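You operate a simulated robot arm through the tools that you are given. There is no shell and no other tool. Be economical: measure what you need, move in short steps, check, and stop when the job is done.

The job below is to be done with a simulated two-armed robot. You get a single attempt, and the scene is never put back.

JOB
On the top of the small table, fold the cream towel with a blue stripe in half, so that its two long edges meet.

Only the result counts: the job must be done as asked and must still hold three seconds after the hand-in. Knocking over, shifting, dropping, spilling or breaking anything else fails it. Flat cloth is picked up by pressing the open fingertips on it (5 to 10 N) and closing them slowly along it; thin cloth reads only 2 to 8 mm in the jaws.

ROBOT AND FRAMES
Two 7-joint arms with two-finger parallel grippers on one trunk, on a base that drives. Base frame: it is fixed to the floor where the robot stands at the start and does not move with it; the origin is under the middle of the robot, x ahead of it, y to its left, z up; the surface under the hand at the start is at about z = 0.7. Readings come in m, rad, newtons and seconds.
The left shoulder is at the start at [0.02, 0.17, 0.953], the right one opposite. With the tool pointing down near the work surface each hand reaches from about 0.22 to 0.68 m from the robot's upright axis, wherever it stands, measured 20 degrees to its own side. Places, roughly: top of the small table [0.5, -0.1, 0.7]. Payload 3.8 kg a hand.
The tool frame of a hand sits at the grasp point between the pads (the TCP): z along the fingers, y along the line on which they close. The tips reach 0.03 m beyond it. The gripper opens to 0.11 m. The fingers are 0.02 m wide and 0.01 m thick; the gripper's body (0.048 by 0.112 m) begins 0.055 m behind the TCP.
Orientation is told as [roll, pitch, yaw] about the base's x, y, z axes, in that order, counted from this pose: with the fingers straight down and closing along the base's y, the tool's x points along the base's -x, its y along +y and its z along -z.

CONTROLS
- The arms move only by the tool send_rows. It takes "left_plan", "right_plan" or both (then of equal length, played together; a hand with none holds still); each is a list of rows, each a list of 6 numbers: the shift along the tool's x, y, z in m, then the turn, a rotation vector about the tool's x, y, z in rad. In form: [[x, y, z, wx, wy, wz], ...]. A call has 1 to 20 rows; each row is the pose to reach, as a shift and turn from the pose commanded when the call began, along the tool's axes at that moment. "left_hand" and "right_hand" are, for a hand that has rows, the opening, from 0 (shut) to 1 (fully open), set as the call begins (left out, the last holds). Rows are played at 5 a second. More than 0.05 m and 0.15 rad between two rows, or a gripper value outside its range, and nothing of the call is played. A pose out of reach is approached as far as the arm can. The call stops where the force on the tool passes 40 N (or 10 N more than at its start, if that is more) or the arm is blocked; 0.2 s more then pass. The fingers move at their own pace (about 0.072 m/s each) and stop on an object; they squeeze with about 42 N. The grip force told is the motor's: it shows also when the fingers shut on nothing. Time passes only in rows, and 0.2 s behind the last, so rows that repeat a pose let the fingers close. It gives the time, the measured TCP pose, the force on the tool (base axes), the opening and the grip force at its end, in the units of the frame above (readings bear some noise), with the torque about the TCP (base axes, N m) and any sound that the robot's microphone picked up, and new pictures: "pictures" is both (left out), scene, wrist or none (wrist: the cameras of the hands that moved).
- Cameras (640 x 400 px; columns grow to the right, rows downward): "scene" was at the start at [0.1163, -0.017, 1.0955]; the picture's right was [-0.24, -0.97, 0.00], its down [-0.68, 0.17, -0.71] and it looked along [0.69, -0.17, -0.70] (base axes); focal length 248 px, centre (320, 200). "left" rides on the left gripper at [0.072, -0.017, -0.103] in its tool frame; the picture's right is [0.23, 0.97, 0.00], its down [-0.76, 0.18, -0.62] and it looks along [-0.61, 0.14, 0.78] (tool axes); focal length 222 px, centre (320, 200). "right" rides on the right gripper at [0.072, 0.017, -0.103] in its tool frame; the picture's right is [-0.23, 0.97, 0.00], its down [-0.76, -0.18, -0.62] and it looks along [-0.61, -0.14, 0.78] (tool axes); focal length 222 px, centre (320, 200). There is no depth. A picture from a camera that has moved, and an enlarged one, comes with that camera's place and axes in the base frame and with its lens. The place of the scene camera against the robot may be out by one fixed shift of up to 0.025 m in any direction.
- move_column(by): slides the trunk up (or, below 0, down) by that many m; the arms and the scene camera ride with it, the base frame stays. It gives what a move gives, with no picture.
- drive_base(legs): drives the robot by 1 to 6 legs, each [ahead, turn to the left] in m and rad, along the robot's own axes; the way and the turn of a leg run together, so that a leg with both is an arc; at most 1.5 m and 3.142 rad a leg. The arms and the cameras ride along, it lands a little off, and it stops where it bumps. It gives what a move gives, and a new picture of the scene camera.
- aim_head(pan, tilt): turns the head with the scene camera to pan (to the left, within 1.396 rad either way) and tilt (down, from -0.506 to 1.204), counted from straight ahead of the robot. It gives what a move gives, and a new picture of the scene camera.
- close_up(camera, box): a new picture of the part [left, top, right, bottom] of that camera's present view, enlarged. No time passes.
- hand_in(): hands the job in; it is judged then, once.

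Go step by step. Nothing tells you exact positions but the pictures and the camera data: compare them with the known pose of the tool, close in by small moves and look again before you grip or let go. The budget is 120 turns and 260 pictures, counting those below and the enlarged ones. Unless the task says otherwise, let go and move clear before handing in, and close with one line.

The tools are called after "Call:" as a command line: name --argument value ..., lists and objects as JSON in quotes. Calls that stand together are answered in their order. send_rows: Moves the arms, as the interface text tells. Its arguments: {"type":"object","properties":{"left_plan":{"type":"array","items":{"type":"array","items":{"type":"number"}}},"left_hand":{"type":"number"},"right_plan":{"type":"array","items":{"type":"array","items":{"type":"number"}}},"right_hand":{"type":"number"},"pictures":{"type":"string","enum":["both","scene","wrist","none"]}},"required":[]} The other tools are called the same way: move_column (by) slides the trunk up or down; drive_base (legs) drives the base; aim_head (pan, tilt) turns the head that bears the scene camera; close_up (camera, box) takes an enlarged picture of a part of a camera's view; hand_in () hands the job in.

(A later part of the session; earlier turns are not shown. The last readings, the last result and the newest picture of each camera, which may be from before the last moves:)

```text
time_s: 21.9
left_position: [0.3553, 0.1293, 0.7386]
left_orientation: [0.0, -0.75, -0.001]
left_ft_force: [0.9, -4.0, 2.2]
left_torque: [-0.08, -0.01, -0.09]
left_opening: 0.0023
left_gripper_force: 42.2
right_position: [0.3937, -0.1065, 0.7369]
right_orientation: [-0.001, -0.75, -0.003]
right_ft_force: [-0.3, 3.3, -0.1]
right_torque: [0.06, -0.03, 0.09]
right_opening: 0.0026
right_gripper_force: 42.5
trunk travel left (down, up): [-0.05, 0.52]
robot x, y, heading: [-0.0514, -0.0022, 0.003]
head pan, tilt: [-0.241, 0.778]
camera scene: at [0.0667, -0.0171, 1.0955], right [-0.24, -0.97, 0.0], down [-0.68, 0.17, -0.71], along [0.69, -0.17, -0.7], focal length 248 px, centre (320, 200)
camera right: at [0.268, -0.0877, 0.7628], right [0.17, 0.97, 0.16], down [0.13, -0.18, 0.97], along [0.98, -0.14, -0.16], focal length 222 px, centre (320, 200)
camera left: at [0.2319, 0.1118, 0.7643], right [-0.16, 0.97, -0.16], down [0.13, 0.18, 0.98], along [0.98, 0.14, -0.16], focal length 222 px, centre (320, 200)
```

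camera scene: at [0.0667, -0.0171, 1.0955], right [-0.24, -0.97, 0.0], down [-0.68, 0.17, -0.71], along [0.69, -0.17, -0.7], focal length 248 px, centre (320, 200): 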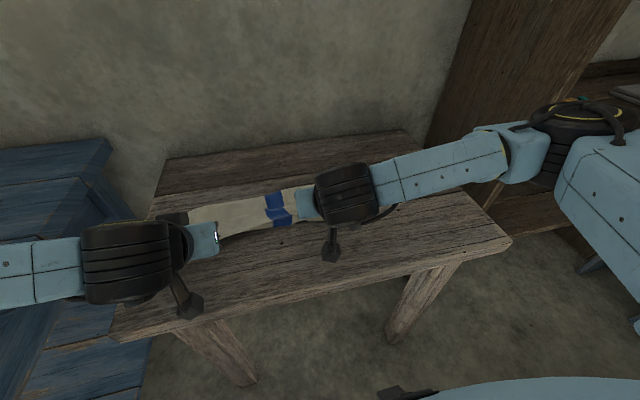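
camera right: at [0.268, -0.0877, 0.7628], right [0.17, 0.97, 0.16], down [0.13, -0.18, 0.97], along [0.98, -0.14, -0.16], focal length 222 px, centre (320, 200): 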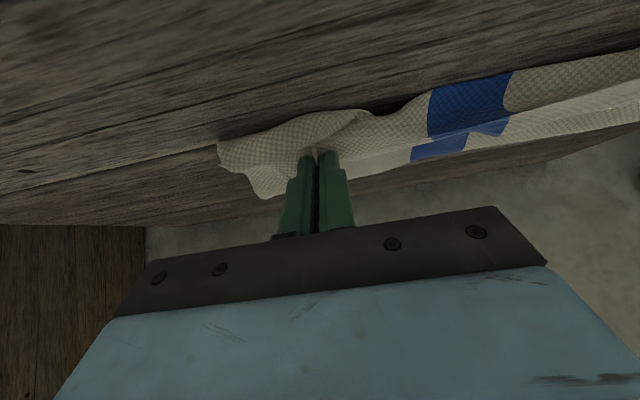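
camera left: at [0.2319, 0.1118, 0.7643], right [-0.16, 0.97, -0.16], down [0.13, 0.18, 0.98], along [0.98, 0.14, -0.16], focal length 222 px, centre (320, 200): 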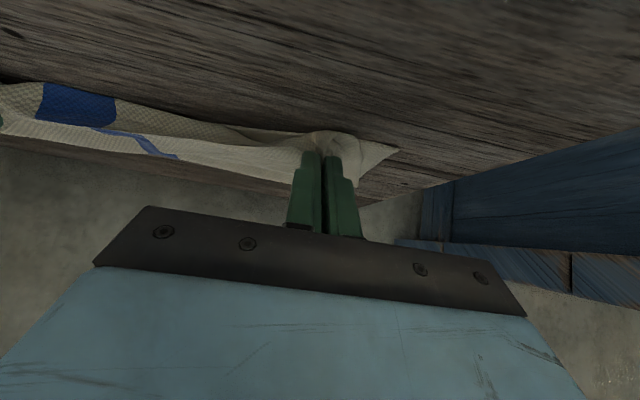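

The edge lies on the near edge. I press lightly and open the fingers so they spread the bunched cloth back out.

Call:
send_rows --left_plan '[[0.001, 0, 0.001, 0, 0, 0], [0.001, 0, 0.001, 0, 0, 0]]' --right_plan '[[0.002, 0, 0.002, 0, 0, 0], [0.002, 0, 0.002, 0, 0, 0]]' --pictures "none"

Call:
send_rows --left_plan '[[0, 0, 0, 0, 0, 0], [0, 0, 0, 0, 0, 0], [0, 0, 0, 0, 0, 0]]' --right_plan '[[0, 0, 0, 0, 0, 0], [0, 0, 0, 0, 0, 0], [0, 0, 0, 0, 0, 0]]' --left_hand 0.4 --right_hand 0.4 --pictures "wrist"

```text
time_s: 22.5
left_position: [0.3538, 0.1283, 0.736]
left_orientation: [0.0, -0.749, 0.0]
left_ft_force: [0.6, -2.8, 3.2]
left_torque: [-0.08, -0.02, -0.11]
left_opening: 0.0024
left_gripper_force: 41.9
right_position: [0.3931, -0.1059, 0.7348]
right_orientation: [0.001, -0.75, -0.003]
right_ft_force: [0.2, 2.0, 3.5]
right_torque: [0.08, 0.01, 0.04]
right_opening: 0.0026
right_gripper_force: 42.8
trunk travel left (down, up): [-0.05, 0.52]
robot x, y, heading: [-0.0474, -0.0008, 0.005]
head pan, tilt: [-0.241, 0.778]
```

```text
time_s: 23.3
left_position: [0.3565, 0.1291, 0.7363]
left_orientation: [0.0, -0.751, -0.001]
left_ft_force: [0.1, 0.2, -0.4]
left_torque: [-0.03, -0.01, -0.04]
left_opening: 0.0438
left_gripper_force: 0.1
right_position: [0.3931, -0.1055, 0.7344]
right_orientation: [-0.001, -0.75, -0.001]
right_ft_force: [0.4, 0.3, -0.2]
right_torque: [-0.01, 0.0, -0.04]
right_opening: 0.0441
right_gripper_force: 0.1
trunk travel left (down, up): [-0.05, 0.52]
robot x, y, heading: [-0.0481, 0.0035, -0.004]
head pan, tilt: [-0.241, 0.778]
camera right: at [0.2675, -0.0875, 0.76], right [0.17, 0.97, 0.15], down [0.13, -0.18, 0.98], along [0.98, -0.14, -0.16], focal length 222 px, centre (320, 200)
camera left: at [0.2317, 0.1119, 0.7627], right [-0.17, 0.97, -0.15], down [0.13, 0.18, 0.98], along [0.98, 0.14, -0.16], focal length 222 px, centre (320, 200)
```

right: 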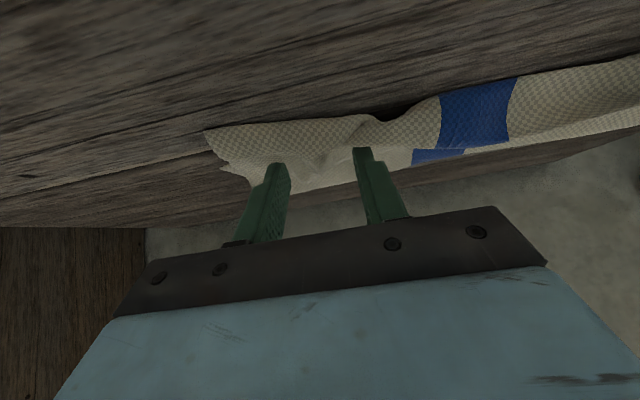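
left: 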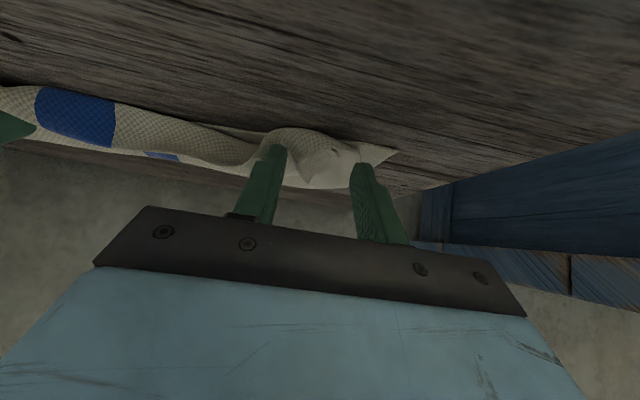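

The fingers have let go. I lift straight up and out to the sides to see the result.

Call:
send_rows --left_plan '[[-0.014, 0, -0.015, 0, 0, 0], [-0.034, 0, -0.037, 0, 0, 0], [-0.055, 0.02, -0.058, 0, 0.1, 0], [-0.075, 0.05, -0.08, 0, 0.2, 0], [-0.095, 0.08, -0.102, 0, 0.3, 0], [-0.11, 0.12, -0.117, 0, 0.4, 0]]' --right_plan '[[-0.014, 0, -0.015, 0, 0, 0], [-0.034, 0, -0.037, 0, 0, 0], [-0.055, -0.02, -0.058, 0, 0.1, 0], [-0.075, -0.05, -0.08, 0, 0.2, 0], [-0.095, -0.08, -0.102, 0, 0.3, 0], [-0.11, -0.12, -0.117, 0, 0.4, 0]]'

```text
time_s: 24.7
left_position: [0.3536, 0.2511, 0.8952]
left_orientation: [-0.002, -0.349, -0.002]
left_ft_force: [-0.7, 0.3, -0.8]
left_torque: [0.02, -0.02, -0.04]
left_opening: 0.0439
left_gripper_force: 0.0
right_position: [0.3959, -0.2254, 0.8951]
right_orientation: [-0.001, -0.348, 0.001]
right_ft_force: [0.5, 0.2, 0.4]
right_torque: [0.02, -0.01, 0.01]
right_opening: 0.044
right_gripper_force: 0.0
trunk travel left (down, up): [-0.05, 0.52]
robot x, y, heading: [-0.0493, 0.001, 0.002]
head pan, tilt: [-0.241, 0.778]
camera scene: at [0.0667, -0.017, 1.0955], right [-0.24, -0.97, 0.0], down [-0.68, 0.17, -0.71], along [0.69, -0.17, -0.7], focal length 248 px, centre (320, 200)
camera right: at [0.2906, -0.2067, 0.9667], right [0.21, 0.97, 0.08], down [0.5, -0.18, 0.85], along [0.84, -0.14, -0.53], focal length 222 px, centre (320, 200)
camera left: at [0.25, 0.2338, 0.9673], right [-0.21, 0.97, -0.08], down [0.5, 0.18, 0.85], along [0.84, 0.14, -0.53], focal length 222 px, centre (320, 200)
```

scene: 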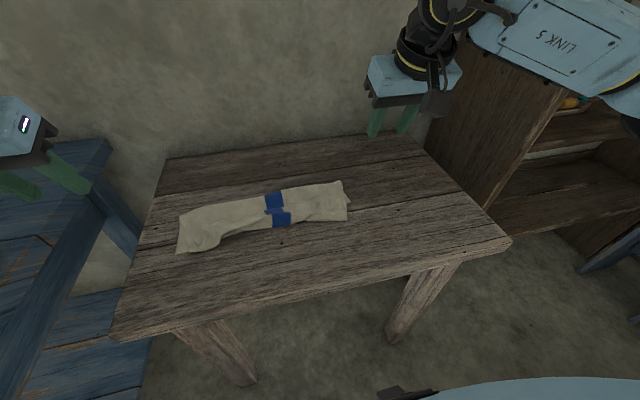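
right: 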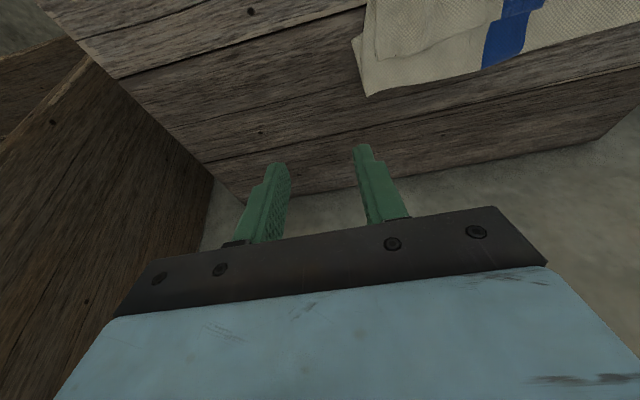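
left: 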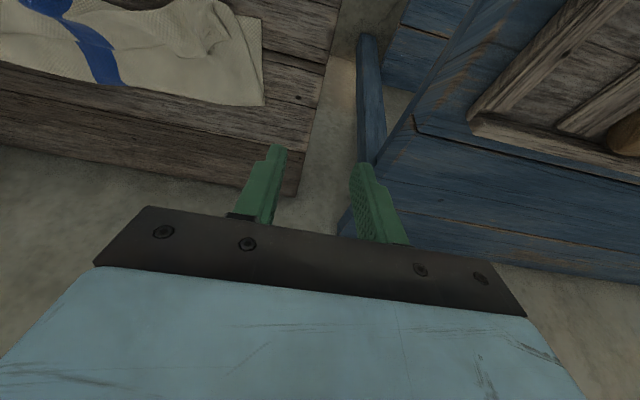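

Call:
close_up --camera "scene" --box '[160, 160, 370, 270]'

```text
3.05 times, centred on (265, 215) of scene
camera zoom: at [0.0667, -0.017, 1.0955], right [-0.24, -0.97, 0.0], down [-0.68, 0.17, -0.71], along [0.69, -0.17, -0.7], focal length 757 px, centre (488, 154)
```

zoom: 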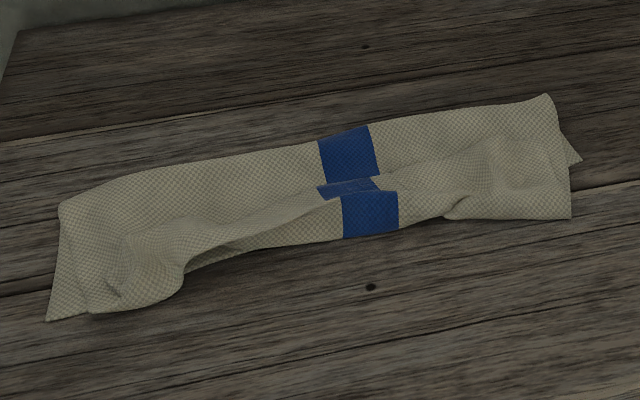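

The fold is mostly there, but the upper edge looks wrinkled and set back in the middle. I move both hands up and back, untilted, to inspect with the wrist cameras.

Call:
send_rows --left_plan '[[0.007, -0.035, -0.01, 0, 0.12, 0], [0.014, -0.07, -0.02, 0, 0.24, 0], [0.021, -0.11, -0.029, 0, 0.349, 0], [0.021, -0.11, -0.029, 0, 0.349, 0]]' --right_plan '[[0.016, 0.043, -0.013, 0, 0.12, 0], [0.033, 0.087, -0.026, 0, 0.24, 0], [0.05, 0.13, -0.039, 0, 0.349, 0], [0.05, 0.13, -0.039, 0, 0.349, 0]]' --pictures "wrist"

```text
time_s: 25.7
left_position: [0.3247, 0.1397, 0.9166]
left_orientation: [-0.001, 0.001, 0.001]
left_ft_force: [0.1, 0.1, 0.6]
left_torque: [-0.01, 0.02, -0.01]
left_opening: 0.0438
left_gripper_force: 0.1
right_position: [0.3309, -0.0959, 0.9152]
right_orientation: [-0.001, 0.001, -0.003]
right_ft_force: [0.5, -0.9, 0.1]
right_torque: [0.03, -0.03, 0.0]
right_opening: 0.0441
right_gripper_force: 0.1
trunk travel left (down, up): [-0.05, 0.52]
robot x, y, heading: [-0.0532, -0.0022, 0.002]
head pan, tilt: [-0.241, 0.778]
camera right: at [0.2574, -0.0779, 1.0188], right [0.23, 0.97, 0.0], down [0.76, -0.18, 0.62], along [0.61, -0.14, -0.78], focal length 222 px, centre (320, 200)
camera left: at [0.252, 0.1214, 1.0198], right [-0.23, 0.97, 0.0], down [0.76, 0.18, 0.62], along [0.61, 0.14, -0.78], focal length 222 px, centre (320, 200)
```

right: 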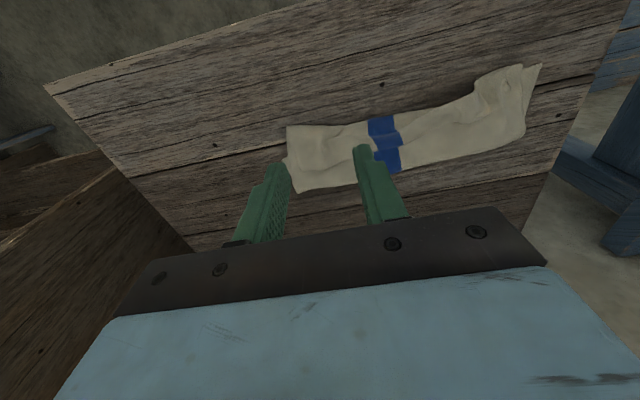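
left: 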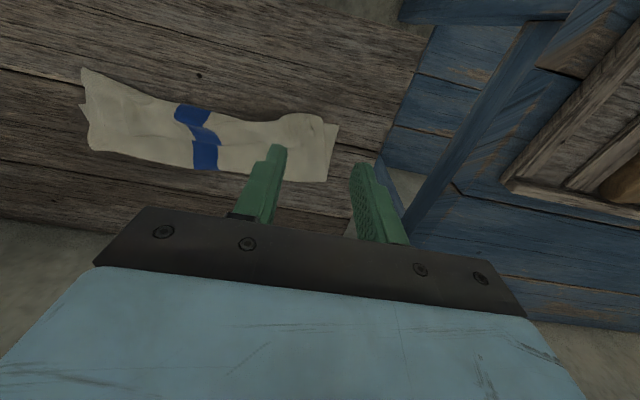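

Call:
close_up --camera "right" --box '[270, 50, 560, 210]'

Call:
close_up --camera "left" --box '[70, 50, 350, 200]'

```text
2.21 times, centred on (415, 130) of right
camera zoom: at [0.2574, -0.0779, 1.0188], right [0.23, 0.97, 0.0], down [0.76, -0.18, 0.62], along [0.61, -0.14, -0.78], focal length 490 px, centre (110, 354)
```

zoom: 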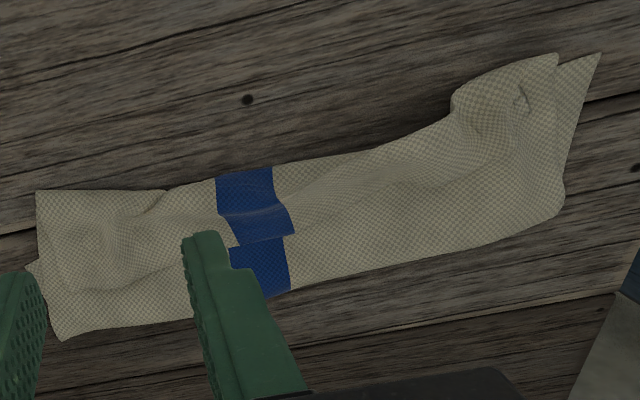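

```text
2.29 times, centred on (210, 125) of left
camera zoom: at [0.252, 0.1214, 1.0198], right [-0.23, 0.97, 0.0], down [0.76, 0.18, 0.62], along [0.61, 0.14, -0.78], focal length 508 px, centre (571, 371)
```

zoom: 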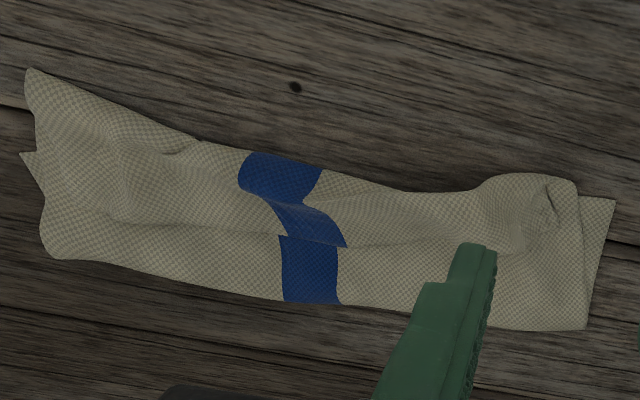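

The lower near edge lies beneath while the upper edge overshoots: at the right corner it lies flat about 4–5 cm past the lower edge, in the middle and left it is curled back on top. I'll re-grip the right upper corner, now lying flat at about (0.364, -0.151), and lay the flap again with a tighter arc.

Call:
send_rows --right_plan '[[-0.015, -0.006, 0.04, 0, 0, 0], [-0.03, -0.012, 0.085, 0, 0, 0], [-0.045, -0.018, 0.13, 0, 0, 0], [-0.045, -0.018, 0.165, 0, 0, 0], [-0.045, -0.018, 0.165, 0, 0, 0]]' --right_hand 0.45 --pictures "both"

```text
time_s: 26.9
left_position: [0.325, 0.1404, 0.9155]
left_orientation: [0.0, 0.0, -0.002]
left_ft_force: [0.8, -0.8, -0.4]
left_torque: [0.02, 0.01, 0.0]
left_opening: 0.0439
left_gripper_force: 0.0
right_position: [0.3765, -0.1153, 0.7494]
right_orientation: [0.0, -0.002, -0.001]
right_ft_force: [-0.7, -0.1, 0.1]
right_torque: [-0.06, -0.01, -0.01]
right_opening: 0.0495
right_gripper_force: 0.0
trunk travel left (down, up): [-0.05, 0.52]
robot x, y, heading: [-0.0466, 0.0003, -0.004]
head pan, tilt: [-0.241, 0.778]
camera scene: at [0.0668, -0.017, 1.0955], right [-0.24, -0.97, 0.0], down [-0.68, 0.17, -0.71], along [0.69, -0.17, -0.7], focal length 248 px, centre (320, 200)
camera right: at [0.3024, -0.0971, 0.8521], right [0.23, 0.97, 0.0], down [0.76, -0.18, 0.62], along [0.61, -0.14, -0.78], focal length 222 px, centre (320, 200)
```

scene: 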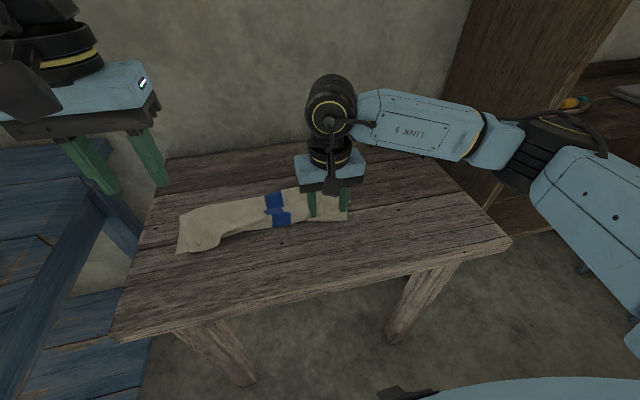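
right: 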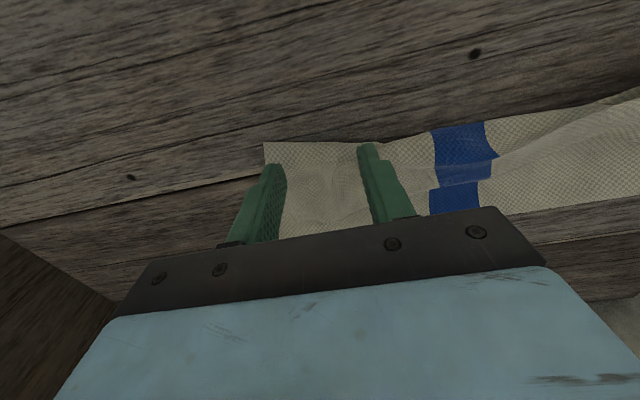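

Good alignment; I shift 3 mm inward and lower to contact.

Call:
send_rows --right_plan '[[-0.004, 0, 0.008, 0, 0, 0], [-0.004, 0, 0.014, 0, 0, 0], [-0.004, 0, 0.0165, 0, 0, 0], [-0.004, 0, 0.0175, 0, 0, 0], [-0.004, 0, 0.0175, 0, 0, 0]]' --pictures "none"

```text
time_s: 28.1
left_position: [0.3234, 0.1392, 0.9163]
left_orientation: [0.001, -0.002, 0.0]
left_ft_force: [-0.3, 0.0, 0.1]
left_torque: [-0.04, -0.01, -0.01]
left_opening: 0.044
left_gripper_force: 0.1
right_position: [0.3812, -0.1136, 0.734]
right_orientation: [-0.001, -0.002, 0.001]
right_ft_force: [-1.6, 0.2, 5.8]
right_torque: [-0.05, 0.02, -0.04]
right_opening: 0.0494
right_gripper_force: 0.0
trunk travel left (down, up): [-0.05, 0.52]
robot x, y, heading: [-0.0462, -0.001, -0.0]
head pan, tilt: [-0.241, 0.778]
```

Call:
send_rows --right_plan '[[0, 0, 0.0006, 0, 0, 0], [0, 0, 0.001, 0, 0, 0]]' --right_hand 0.33 --pictures "none"

Call:
send_rows --right_plan '[[0, 0, 0, 0, 0, 0], [0, 0, 0, 0, 0, 0]]' --right_hand 0.2 --pictures "wrist"

```text
time_s: 28.7
left_position: [0.3233, 0.14, 0.9172]
left_orientation: [0.001, -0.002, -0.001]
left_ft_force: [-0.4, 0.7, 0.1]
left_torque: [-0.02, 0.02, 0.01]
left_opening: 0.0442
left_gripper_force: 0.2
right_position: [0.3809, -0.115, 0.7311]
right_orientation: [0.002, -0.005, -0.002]
right_ft_force: [-3.9, -2.9, 20.6]
right_torque: [-0.19, 0.04, -0.06]
right_opening: 0.0372
right_gripper_force: 0.7
trunk travel left (down, up): [-0.05, 0.52]
robot x, y, heading: [-0.0452, 0.0004, 0.003]
head pan, tilt: [-0.241, 0.778]
```

```text
time_s: 29.3
left_position: [0.3237, 0.1401, 0.9164]
left_orientation: [-0.001, -0.002, 0.0]
left_ft_force: [0.1, -0.5, -0.8]
left_torque: [0.0, -0.01, -0.01]
left_opening: 0.0442
left_gripper_force: 0.1
right_position: [0.3828, -0.1135, 0.7325]
right_orientation: [0.003, -0.006, -0.002]
right_ft_force: [2.8, 0.0, 27.0]
right_torque: [-0.17, -0.15, 0.0]
right_opening: 0.0221
right_gripper_force: 0.0
trunk travel left (down, up): [-0.05, 0.52]
robot x, y, heading: [-0.0502, -0.0032, -0.001]
head pan, tilt: [-0.241, 0.778]
camera right: at [0.3081, -0.0951, 0.835], right [0.23, 0.97, 0.0], down [0.76, -0.18, 0.63], along [0.61, -0.14, -0.78], focal length 222 px, centre (320, 200)
```

right: 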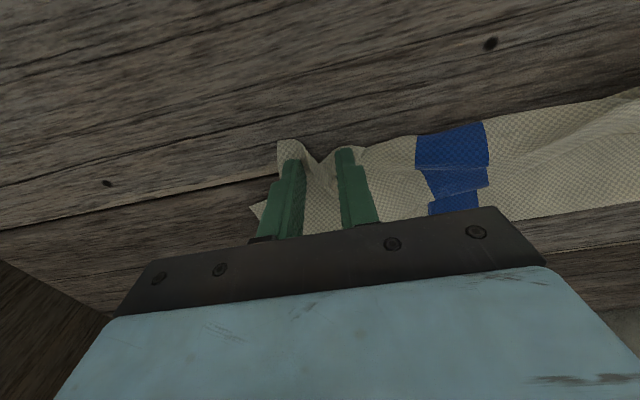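

It bunches well; force is too high at 27 N, so I ease off and finish closing.

Call:
send_rows --right_plan '[[0, 0, -0.001, 0, 0, 0], [0, 0, -0.001, 0, 0, 0]]' --right_hand 0.1 --pictures "none"

Call:
send_rows --right_plan '[[0, 0, 0, 0, 0, 0], [0, 0, 0, 0, 0, 0], [0, 0, 0, 0, 0, 0]]' --right_hand 0 --pictures "none"

Call:
send_rows --right_plan '[[0, 0, -0.015, 0, 0, 0], [0, 0, -0.035, 0, 0, 0], [0, 0, -0.06, 0, 0, 0], [0, 0, -0.06, 0, 0, 0]]'

```text
time_s: 29.9
left_position: [0.3247, 0.1407, 0.9175]
left_orientation: [0.0, -0.003, -0.001]
left_ft_force: [0.2, 0.4, 0.3]
left_torque: [0.02, 0.01, -0.01]
left_opening: 0.044
left_gripper_force: 0.0
right_position: [0.3815, -0.1137, 0.7325]
right_orientation: [0.001, -0.001, 0.001]
right_ft_force: [2.8, 1.9, 19.1]
right_torque: [-0.01, -0.16, 0.0]
right_opening: 0.0107
right_gripper_force: 0.0
trunk travel left (down, up): [-0.05, 0.52]
robot x, y, heading: [-0.0498, 0.002, 0.0]
head pan, tilt: [-0.241, 0.778]
```

```text
time_s: 30.7
left_position: [0.3243, 0.1395, 0.9157]
left_orientation: [0.0, -0.002, 0.001]
left_ft_force: [-0.7, -0.1, -0.3]
left_torque: [0.0, 0.0, 0.02]
left_opening: 0.044
left_gripper_force: 0.1
right_position: [0.382, -0.1143, 0.7323]
right_orientation: [-0.001, 0.0, -0.004]
right_ft_force: [2.6, 1.4, 18.4]
right_torque: [0.0, -0.08, -0.01]
right_opening: 0.0027
right_gripper_force: 41.8
trunk travel left (down, up): [-0.05, 0.52]
robot x, y, heading: [-0.0452, -0.0007, 0.005]
head pan, tilt: [-0.241, 0.778]
```

```text
time_s: 31.7
left_position: [0.3248, 0.1394, 0.916]
left_orientation: [0.0, 0.0, 0.0]
left_ft_force: [0.1, 0.8, 0.3]
left_torque: [-0.02, 0.02, -0.03]
left_opening: 0.044
left_gripper_force: 0.0
right_position: [0.3798, -0.116, 0.7898]
right_orientation: [0.0, 0.0, 0.0]
right_ft_force: [0.8, 0.0, -0.2]
right_torque: [-0.02, -0.02, 0.04]
right_opening: 0.0027
right_gripper_force: 42.0
trunk travel left (down, up): [-0.05, 0.52]
robot x, y, heading: [-0.0509, -0.0016, 0.001]
head pan, tilt: [-0.241, 0.778]
camera scene: at [0.0668, -0.017, 1.0954], right [-0.24, -0.97, 0.0], down [-0.68, 0.17, -0.71], along [0.69, -0.17, -0.7], focal length 248 px, centre (320, 200)
camera right: at [0.3069, -0.0978, 0.8935], right [0.23, 0.97, 0.0], down [0.76, -0.18, 0.62], along [0.61, -0.14, -0.78], focal length 222 px, centre (320, 200)
```

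scene: 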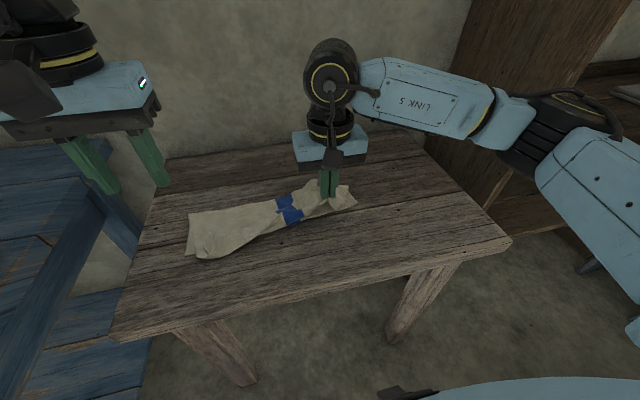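
right: 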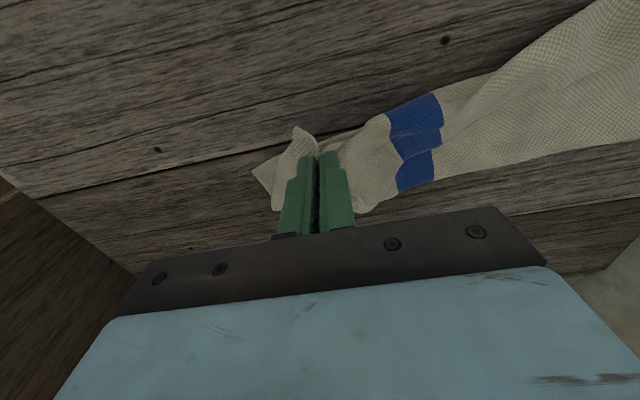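

The right upper corner is held with the right orientation. I raise it further to lift that flap and see the left side.

Call:
send_rows --right_plan '[[-0.01, 0, -0.02, 0, 0, 0], [-0.02, 0, -0.04, 0, 0, 0], [-0.035, 0, -0.055, 0, 0, 0], [-0.045, 0, -0.065, 0, 0, 0], [-0.045, 0, -0.065, 0, 0, 0]]'

Call:
close_up --camera "scene" --box '[160, 150, 400, 280]'

Call:
close_up --camera "left" --box '[70, 50, 350, 200]'

```text
time_s: 32.9
left_position: [0.325, 0.1398, 0.9162]
left_orientation: [0.0, 0.0, 0.001]
left_ft_force: [0.6, 0.1, -0.4]
left_torque: [0.04, -0.01, 0.01]
left_opening: 0.0439
left_gripper_force: 0.0
right_position: [0.4273, -0.1139, 0.8565]
right_orientation: [0.0, 0.0, -0.001]
right_ft_force: [0.4, 0.1, 0.0]
right_torque: [-0.01, -0.04, -0.01]
right_opening: 0.0028
right_gripper_force: 42.3
trunk travel left (down, up): [-0.05, 0.52]
robot x, y, heading: [-0.0518, 0.0027, -0.001]
head pan, tilt: [-0.241, 0.778]
camera scene: at [0.0668, -0.017, 1.0954], right [-0.24, -0.97, 0.0], down [-0.68, 0.17, -0.71], along [0.69, -0.17, -0.7], focal length 248 px, centre (320, 200)
camera right: at [0.3536, -0.0959, 0.9596], right [0.23, 0.97, 0.0], down [0.76, -0.18, 0.62], along [0.61, -0.14, -0.78], focal length 222 px, centre (320, 200)
```

scene: 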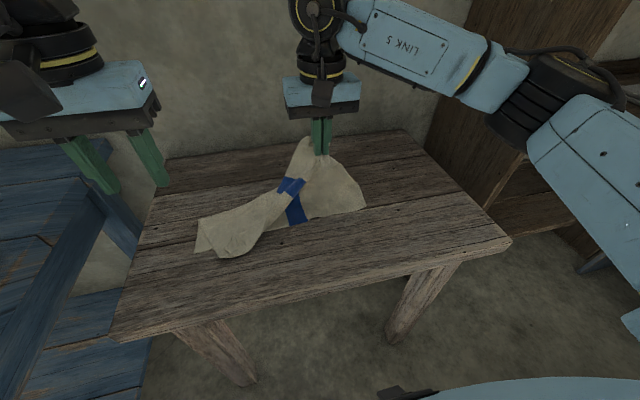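
right: 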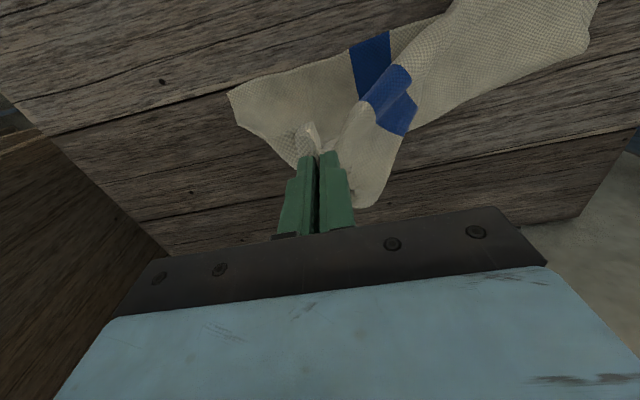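

```text
2.67 times, centred on (280, 215) of scene
camera zoom: at [0.0668, -0.017, 1.0954], right [-0.24, -0.97, 0.0], down [-0.68, 0.17, -0.71], along [0.69, -0.17, -0.7], focal length 663 px, centre (427, 160)
```

zoom: 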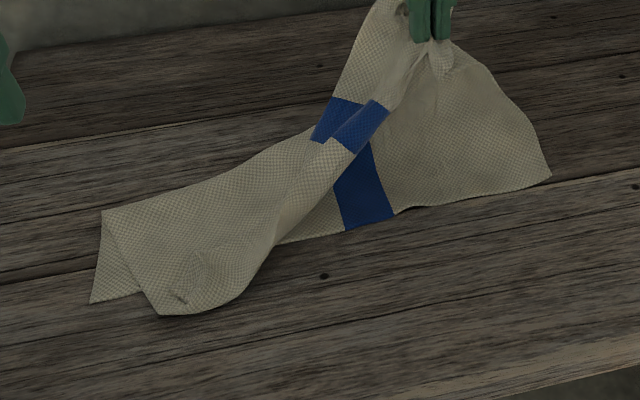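

```text
2.29 times, centred on (210, 125) of left
camera zoom: at [0.252, 0.1218, 1.0196], right [-0.23, 0.97, 0.0], down [0.76, 0.18, 0.62], along [0.61, 0.14, -0.78], focal length 508 px, centre (571, 371)
```

zoom: 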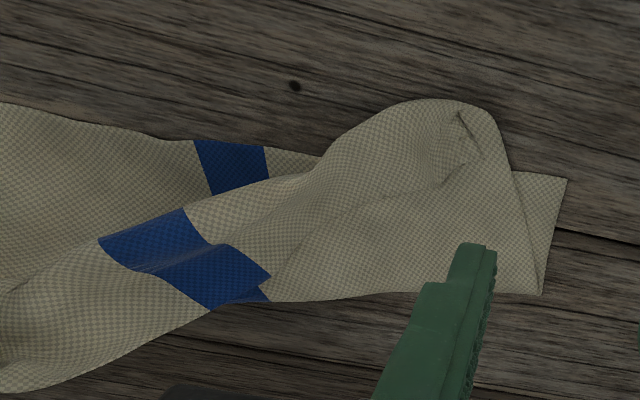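

The right flap lifts cleanly. On the left, the corner is curled over on top near (0.34, 0.08); I look closer at it.

Call:
close_up --camera "left" --box '[170, 80, 330, 190]'

Call:
close_up --camera "scene" --box '[185, 180, 305, 270]'

```text
3.64 times, centred on (250, 135) of left
camera zoom: at [0.252, 0.1218, 1.0196], right [-0.23, 0.97, 0.0], down [0.76, 0.18, 0.62], along [0.61, 0.14, -0.78], focal length 808 px, centre (574, 436)
```

zoom: 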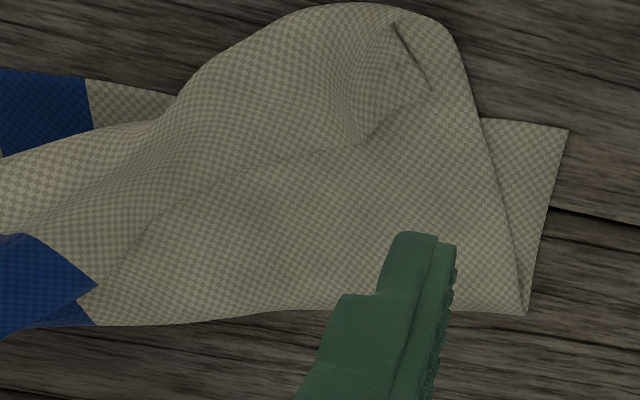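

```text
4.44 times, centred on (245, 225) of scene
camera zoom: at [0.0668, -0.017, 1.0954], right [-0.24, -0.97, 0.0], down [-0.68, 0.17, -0.71], along [0.69, -0.17, -0.7], focal length 1104 px, centre (653, 89)
```

zoom: 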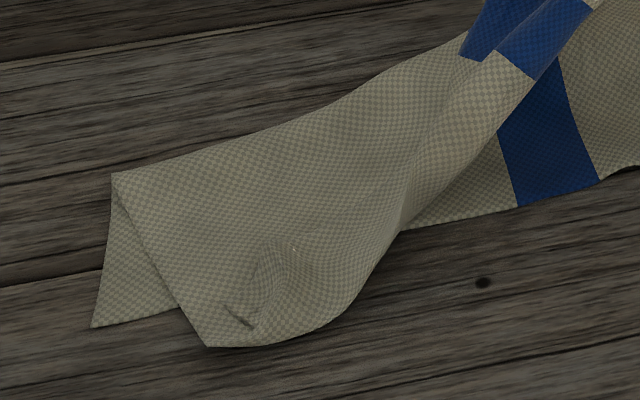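

The curled lip at y≈0.06 spans x 0.327–0.375, lying on top. I bring the left hand over it to pinch just that lip and unroll it towards the robot.

Call:
send_rows --left_plan '[[-0.01, -0.025, 0.04, 0, 0, 0], [-0.02, -0.05, 0.08, 0, 0, 0], [-0.028, -0.074, 0.12, 0, 0, 0], [-0.028, -0.074, 0.16, 0, 0, 0], [-0.028, -0.074, 0.16, 0, 0, 0]]' --left_hand 0.36 --pictures "wrist"

Call:
close_up --camera "left" --box '[160, 80, 440, 240]'

```text
time_s: 34.1
left_position: [0.3534, 0.0659, 0.7533]
left_orientation: [-0.001, -0.003, -0.002]
left_ft_force: [0.5, 0.4, 0.8]
left_torque: [-0.02, -0.02, -0.02]
left_opening: 0.0396
left_gripper_force: 0.0
right_position: [0.4261, -0.114, 0.8575]
right_orientation: [-0.001, 0.0, 0.001]
right_ft_force: [0.9, 0.1, -0.1]
right_torque: [0.02, 0.03, 0.03]
right_opening: 0.0028
right_gripper_force: 41.4
trunk travel left (down, up): [-0.05, 0.52]
robot x, y, heading: [-0.0509, -0.0009, -0.005]
head pan, tilt: [-0.241, 0.778]
camera left: at [0.281, 0.0479, 0.856], right [-0.23, 0.97, 0.0], down [0.76, 0.18, 0.62], along [0.61, 0.14, -0.78], focal length 222 px, centre (320, 200)
```

left: 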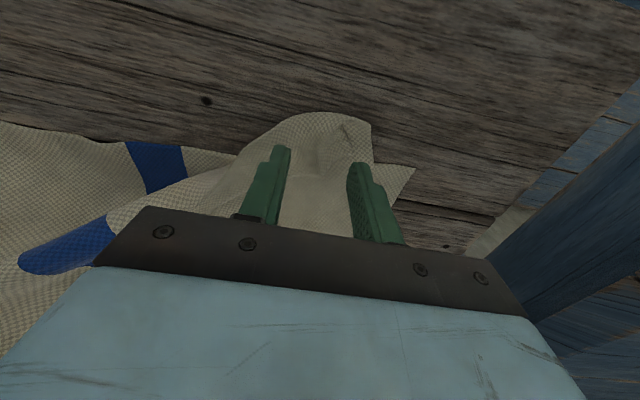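

```text
2.29 times, centred on (300, 160) of left
camera zoom: at [0.281, 0.0479, 0.856], right [-0.23, 0.97, 0.0], down [0.76, 0.18, 0.62], along [0.61, 0.14, -0.78], focal length 508 px, centre (366, 291)
```

zoom: 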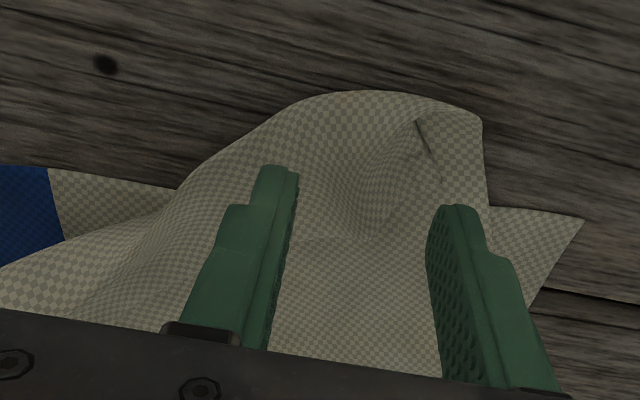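

The tips would land at the lip's margin, so I shift 8 mm back and 8 mm right, then lower until light contact.

Call:
send_rows --left_plan '[[0.008, -0.008, 0.0, 0, 0, 0], [0.008, -0.008, 0.006, 0, 0, 0], [0.008, -0.008, 0.012, 0, 0, 0], [0.008, -0.008, 0.016, 0, 0, 0], [0.008, -0.008, 0.0175, 0, 0, 0], [0.008, -0.008, 0.0175, 0, 0, 0]]' --pictures "wrist"

```text
time_s: 35.5
left_position: [0.3447, 0.0575, 0.7367]
left_orientation: [0.0, 0.0, 0.001]
left_ft_force: [-1.2, -0.6, 0.1]
left_torque: [-0.03, 0.0, -0.01]
left_opening: 0.0396
left_gripper_force: 0.1
right_position: [0.4266, -0.1139, 0.8564]
right_orientation: [0.0, 0.0, 0.0]
right_ft_force: [-0.2, 0.7, 0.2]
right_torque: [-0.02, -0.04, 0.01]
right_opening: 0.0025
right_gripper_force: 41.5
trunk travel left (down, up): [-0.05, 0.52]
robot x, y, heading: [-0.0478, -0.0015, 0.002]
head pan, tilt: [-0.241, 0.778]
camera left: at [0.2723, 0.0396, 0.8407], right [-0.23, 0.97, 0.0], down [0.76, 0.18, 0.62], along [0.61, 0.14, -0.78], focal length 222 px, centre (320, 200)
```

left: 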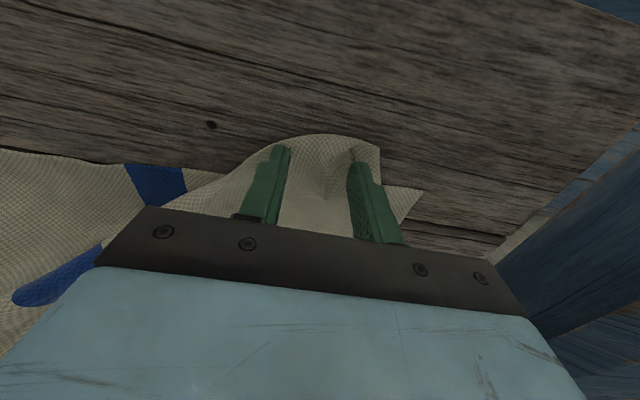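

Call:
send_rows --left_plan '[[0, 0, 0.001, 0, 0, 0], [0, 0, 0.002, 0, 0, 0], [0, 0, 0.0028, 0, 0, 0], [0, 0, 0.0028, 0, 0, 0]]' --pictures "none"

```text
time_s: 36.5
left_position: [0.3461, 0.0579, 0.7356]
left_orientation: [0.001, 0.0, 0.001]
left_ft_force: [0.1, 0.0, -0.2]
left_torque: [0.01, 0.02, 0.01]
left_opening: 0.0396
left_gripper_force: 0.2
right_position: [0.4277, -0.1142, 0.8571]
right_orientation: [0.001, 0.0, 0.0]
right_ft_force: [-0.1, -0.1, -0.4]
right_torque: [-0.01, -0.02, 0.01]
right_opening: 0.0027
right_gripper_force: 42.1
trunk travel left (down, up): [-0.05, 0.52]
robot x, y, heading: [-0.0451, -0.0018, 0.001]
head pan, tilt: [-0.241, 0.778]
```

Call:
send_rows --left_plan '[[0, 0, 0.001, 0, 0, 0], [0, 0, 0.0015, 0, 0, 0], [0, 0, 0.0022, 0, 0, 0], [0, 0, 0.0022, 0, 0, 0]]' --pictures "none"

```text
time_s: 37.5
left_position: [0.3453, 0.0579, 0.7338]
left_orientation: [0.0, -0.002, 0.001]
left_ft_force: [0.7, 0.4, -0.4]
left_torque: [0.01, -0.04, 0.02]
left_opening: 0.0395
left_gripper_force: 0.0
right_position: [0.4276, -0.1144, 0.8553]
right_orientation: [-0.001, 0.0, 0.001]
right_ft_force: [0.9, 0.0, -0.5]
right_torque: [-0.01, 0.03, 0.02]
right_opening: 0.0029
right_gripper_force: 42.0
trunk travel left (down, up): [-0.05, 0.52]
robot x, y, heading: [-0.0536, -0.0015, 0.002]
head pan, tilt: [-0.241, 0.778]
```

Call:
send_rows --left_plan '[[0, 0, 0.0008, 0, 0, 0], [0, 0, 0.0016, 0, 0, 0], [0, 0, 0.0016, 0, 0, 0]]' --pictures "none"

```text
time_s: 38.3
left_position: [0.3463, 0.0588, 0.7321]
left_orientation: [0.0, -0.002, 0.0]
left_ft_force: [0.4, -0.5, 2.8]
left_torque: [0.01, 0.03, -0.02]
left_opening: 0.0394
left_gripper_force: 0.0
right_position: [0.4277, -0.114, 0.8559]
right_orientation: [0.0, -0.002, 0.0]
right_ft_force: [0.8, 0.2, 0.6]
right_torque: [0.01, 0.03, 0.0]
right_opening: 0.0029
right_gripper_force: 41.8
trunk travel left (down, up): [-0.05, 0.52]
robot x, y, heading: [-0.0504, 0.0019, 0.001]
head pan, tilt: [-0.241, 0.778]
```

Contact at 2.8 N. I press slightly more and close in steps.

Call:
send_rows --left_plan '[[0, 0, 0.0005, 0, 0, 0], [0, 0, 0.0006, 0, 0, 0]]' --left_hand 0.26 --pictures "none"

Call:
send_rows --left_plan '[[0, 0, 0, 0, 0, 0], [0, 0, 0, 0, 0, 0]]' --left_hand 0.16 --pictures "none"

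Call:
send_rows --left_plan '[[0, 0, 0, 0, 0, 0], [0, 0, 0, 0, 0, 0], [0, 0, 0, 0, 0, 0], [0, 0, 0, 0, 0, 0]]' --left_hand 0 --pictures "wrist"

```text
time_s: 38.9
left_position: [0.3455, 0.0585, 0.7319]
left_orientation: [0.0, -0.004, 0.001]
left_ft_force: [0.9, -0.8, 9.2]
left_torque: [0.14, -0.05, -0.01]
left_opening: 0.0284
left_gripper_force: 0.1
right_position: [0.4267, -0.1144, 0.8578]
right_orientation: [-0.001, -0.002, -0.001]
right_ft_force: [0.2, 0.1, 0.3]
right_torque: [0.01, -0.03, 0.01]
right_opening: 0.0028
right_gripper_force: 41.9
trunk travel left (down, up): [-0.05, 0.52]
robot x, y, heading: [-0.0509, -0.001, 0.003]
head pan, tilt: [-0.241, 0.778]
```

```text
time_s: 39.5
left_position: [0.346, 0.0583, 0.7323]
left_orientation: [0.0, -0.005, 0.0]
left_ft_force: [1.0, 1.6, 13.0]
left_torque: [0.15, -0.04, 0.01]
left_opening: 0.0178
left_gripper_force: 0.6
right_position: [0.4267, -0.115, 0.857]
right_orientation: [0.0, -0.002, 0.002]
right_ft_force: [-0.3, -0.1, -0.1]
right_torque: [0.0, 0.03, 0.0]
right_opening: 0.0029
right_gripper_force: 41.8
trunk travel left (down, up): [-0.05, 0.52]
robot x, y, heading: [-0.0496, -0.0022, 0.0]
head pan, tilt: [-0.241, 0.778]
```

```text
time_s: 40.5
left_position: [0.3458, 0.0578, 0.732]
left_orientation: [-0.003, 0.001, -0.001]
left_ft_force: [1.4, -1.7, 16.7]
left_torque: [-0.01, -0.03, -0.03]
left_opening: 0.0025
left_gripper_force: 41.9
right_position: [0.4272, -0.1149, 0.8562]
right_orientation: [-0.001, -0.003, -0.001]
right_ft_force: [-0.3, -0.7, 0.6]
right_torque: [-0.02, 0.0, -0.02]
right_opening: 0.0025
right_gripper_force: 41.9
trunk travel left (down, up): [-0.05, 0.52]
robot x, y, heading: [-0.0508, 0.0016, 0.003]
head pan, tilt: [-0.241, 0.778]
camera left: at [0.2731, 0.0402, 0.8354], right [-0.23, 0.97, 0.0], down [0.76, 0.18, 0.62], along [0.61, 0.14, -0.78], focal length 222 px, centre (320, 200)
```

left: 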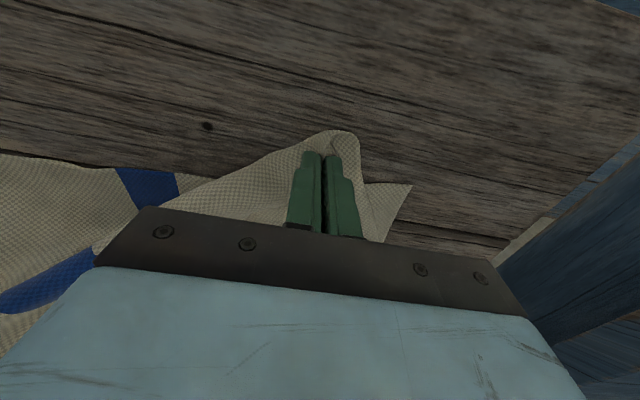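

The left hand holds cloth (2.5 mm). I lift gently and look at what comes along.

Call:
send_rows --left_plan '[[0, 0, -0.015, 0, 0, 0], [0, 0.01, -0.035, 0, 0, 0], [0, 0.02, -0.06, 0, 0, 0], [0, 0.03, -0.09, 0, 0, 0], [0, 0.03, -0.09, 0, 0, 0]]'

Call:
close_up --camera "scene" --box '[160, 120, 400, 280]'

```text
time_s: 41.7
left_position: [0.3465, 0.087, 0.8243]
left_orientation: [0.0, 0.0, 0.0]
left_ft_force: [-0.2, -0.2, 0.1]
left_torque: [0.0, 0.01, 0.02]
left_opening: 0.0025
left_gripper_force: 42.2
right_position: [0.4273, -0.115, 0.8561]
right_orientation: [0.0, -0.003, -0.001]
right_ft_force: [0.5, -0.7, 0.5]
right_torque: [-0.02, 0.03, 0.01]
right_opening: 0.0026
right_gripper_force: 42.2
trunk travel left (down, up): [-0.05, 0.52]
robot x, y, heading: [-0.0499, -0.0015, 0.0]
head pan, tilt: [-0.241, 0.778]
camera scene: at [0.0668, -0.017, 1.0954], right [-0.24, -0.97, 0.0], down [-0.68, 0.17, -0.71], along [0.69, -0.17, -0.7], focal length 248 px, centre (320, 200)
camera left: at [0.2735, 0.0695, 0.9276], right [-0.23, 0.97, 0.0], down [0.76, 0.18, 0.62], along [0.61, 0.14, -0.78], focal length 222 px, centre (320, 200)
```

scene: 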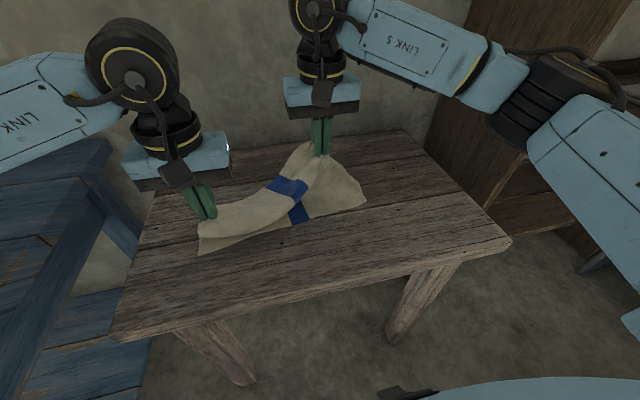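
left: 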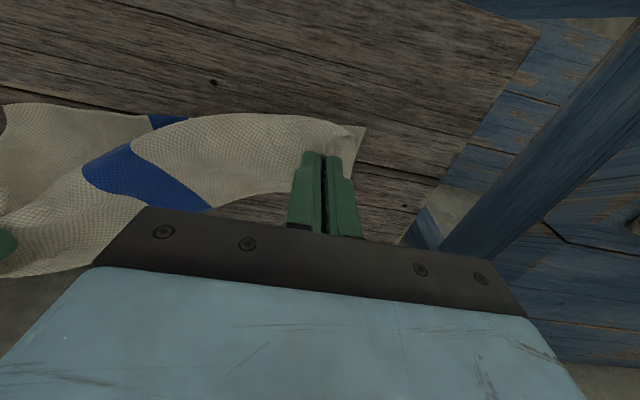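

```text
2.50 times, centred on (280, 200) of scene
camera zoom: at [0.0668, -0.017, 1.0954], right [-0.24, -0.97, 0.0], down [-0.68, 0.17, -0.71], along [0.69, -0.17, -0.7], focal length 621 px, centre (420, 200)
```

zoom: 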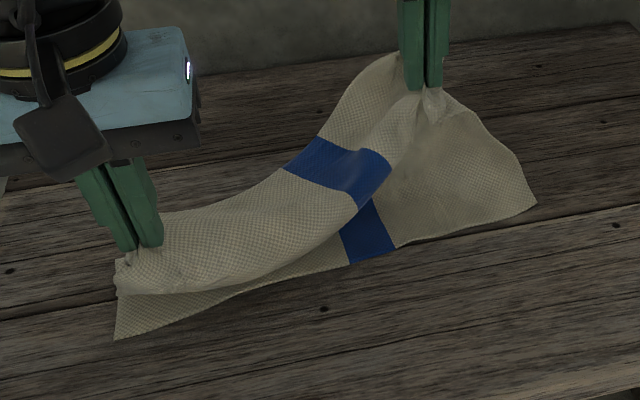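

Both hands now hold the upper edge and the lower half lies flat, its near corners at about (0.347, 0.142) and (0.406, -0.213). I spread the hands apart and tilt the left forward so its curled lip can turn out.

Call:
send_rows --left_plan '[[-0.003, 0, 0.003, 0, -0.13, 0], [-0.006, 0, 0.006, 0, -0.26, 0], [-0.009, 0, 0.009, 0, -0.39, 0], [-0.012, 0, 0.012, 0, -0.52, 0], [-0.015, 0, 0.015, 0, -0.65, 0], [-0.018, 0, 0.017, 0, -0.75, 0], [-0.018, 0, 0.017, 0, -0.75, 0]]' --right_plan '[[0.001, -0.006, 0.006, 0, 0, 0], [0.002, -0.012, 0.013, 0, 0, 0], [0.003, -0.018, 0.02, 0, 0, 0], [0.004, -0.024, 0.027, 0, 0, 0], [0.006, -0.03, 0.034, 0, 0, 0], [0.007, -0.035, 0.041, 0, 0, 0], [0.007, -0.035, 0.041, 0, 0, 0]]'

Call:
close_up --camera "scene" --box '[160, 120, 400, 280]'

```text
time_s: 43.3
left_position: [0.3645, 0.0879, 0.8054]
left_orientation: [0.0, -0.752, 0.002]
left_ft_force: [1.2, -0.1, 0.2]
left_torque: [0.03, 0.01, -0.01]
left_opening: 0.0022
left_gripper_force: 41.8
right_position: [0.4197, -0.1491, 0.8153]
right_orientation: [0.0, -0.001, -0.001]
right_ft_force: [-0.2, 1.2, -0.7]
right_torque: [0.01, 0.0, -0.02]
right_opening: 0.003
right_gripper_force: 41.9
trunk travel left (down, up): [-0.05, 0.52]
robot x, y, heading: [-0.0474, -0.0018, -0.003]
head pan, tilt: [-0.241, 0.778]
camera scene: at [0.0668, -0.017, 1.0955], right [-0.24, -0.97, 0.0], down [-0.68, 0.17, -0.71], along [0.69, -0.17, -0.7], focal length 248 px, centre (320, 200)
camera right: at [0.3451, -0.1298, 0.9184], right [0.23, 0.97, 0.0], down [0.76, -0.18, 0.62], along [0.61, -0.14, -0.78], focal length 222 px, centre (320, 200)
camera left: at [0.24, 0.0701, 0.8316], right [-0.17, 0.97, -0.16], down [0.13, 0.18, 0.98], along [0.98, 0.14, -0.16], focal length 222 px, centre (320, 200)
```

scene: 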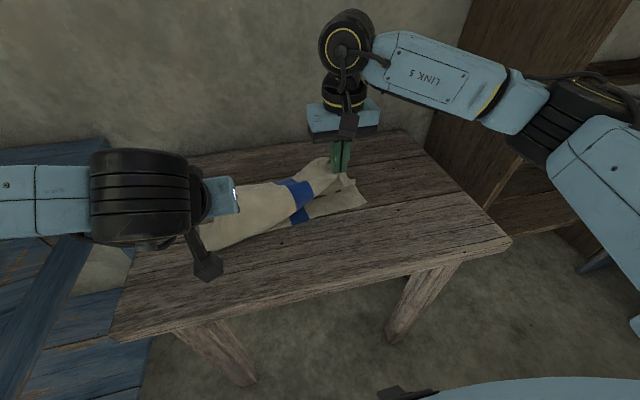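
right: 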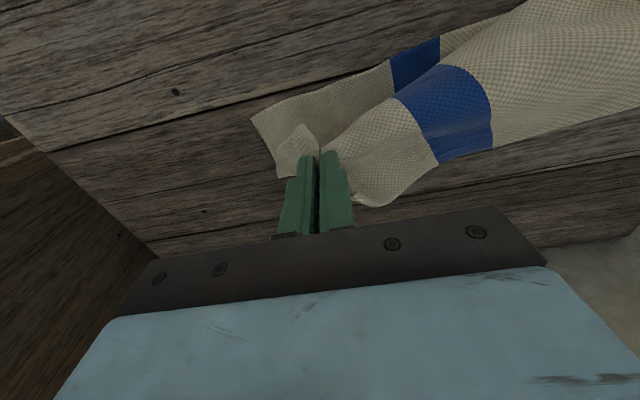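
left: 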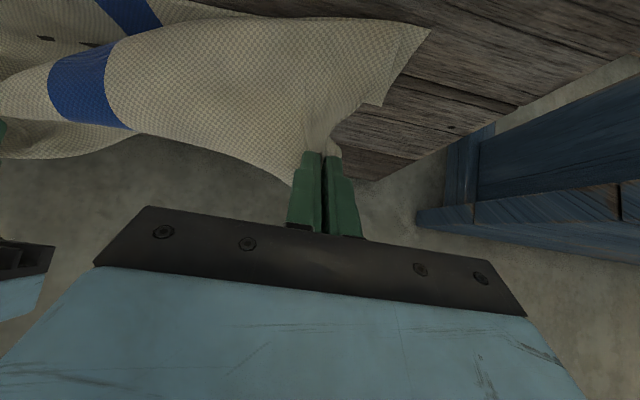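

```text
2.50 times, centred on (280, 200) of scene
camera zoom: at [0.0668, -0.017, 1.0955], right [-0.24, -0.97, 0.0], down [-0.68, 0.17, -0.71], along [0.69, -0.17, -0.7], focal length 621 px, centre (420, 200)
```

zoom: 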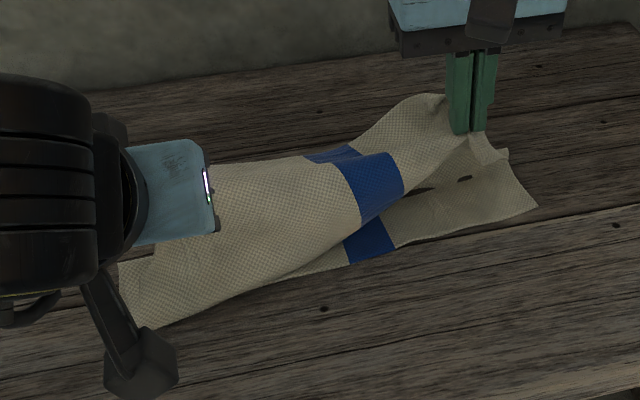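

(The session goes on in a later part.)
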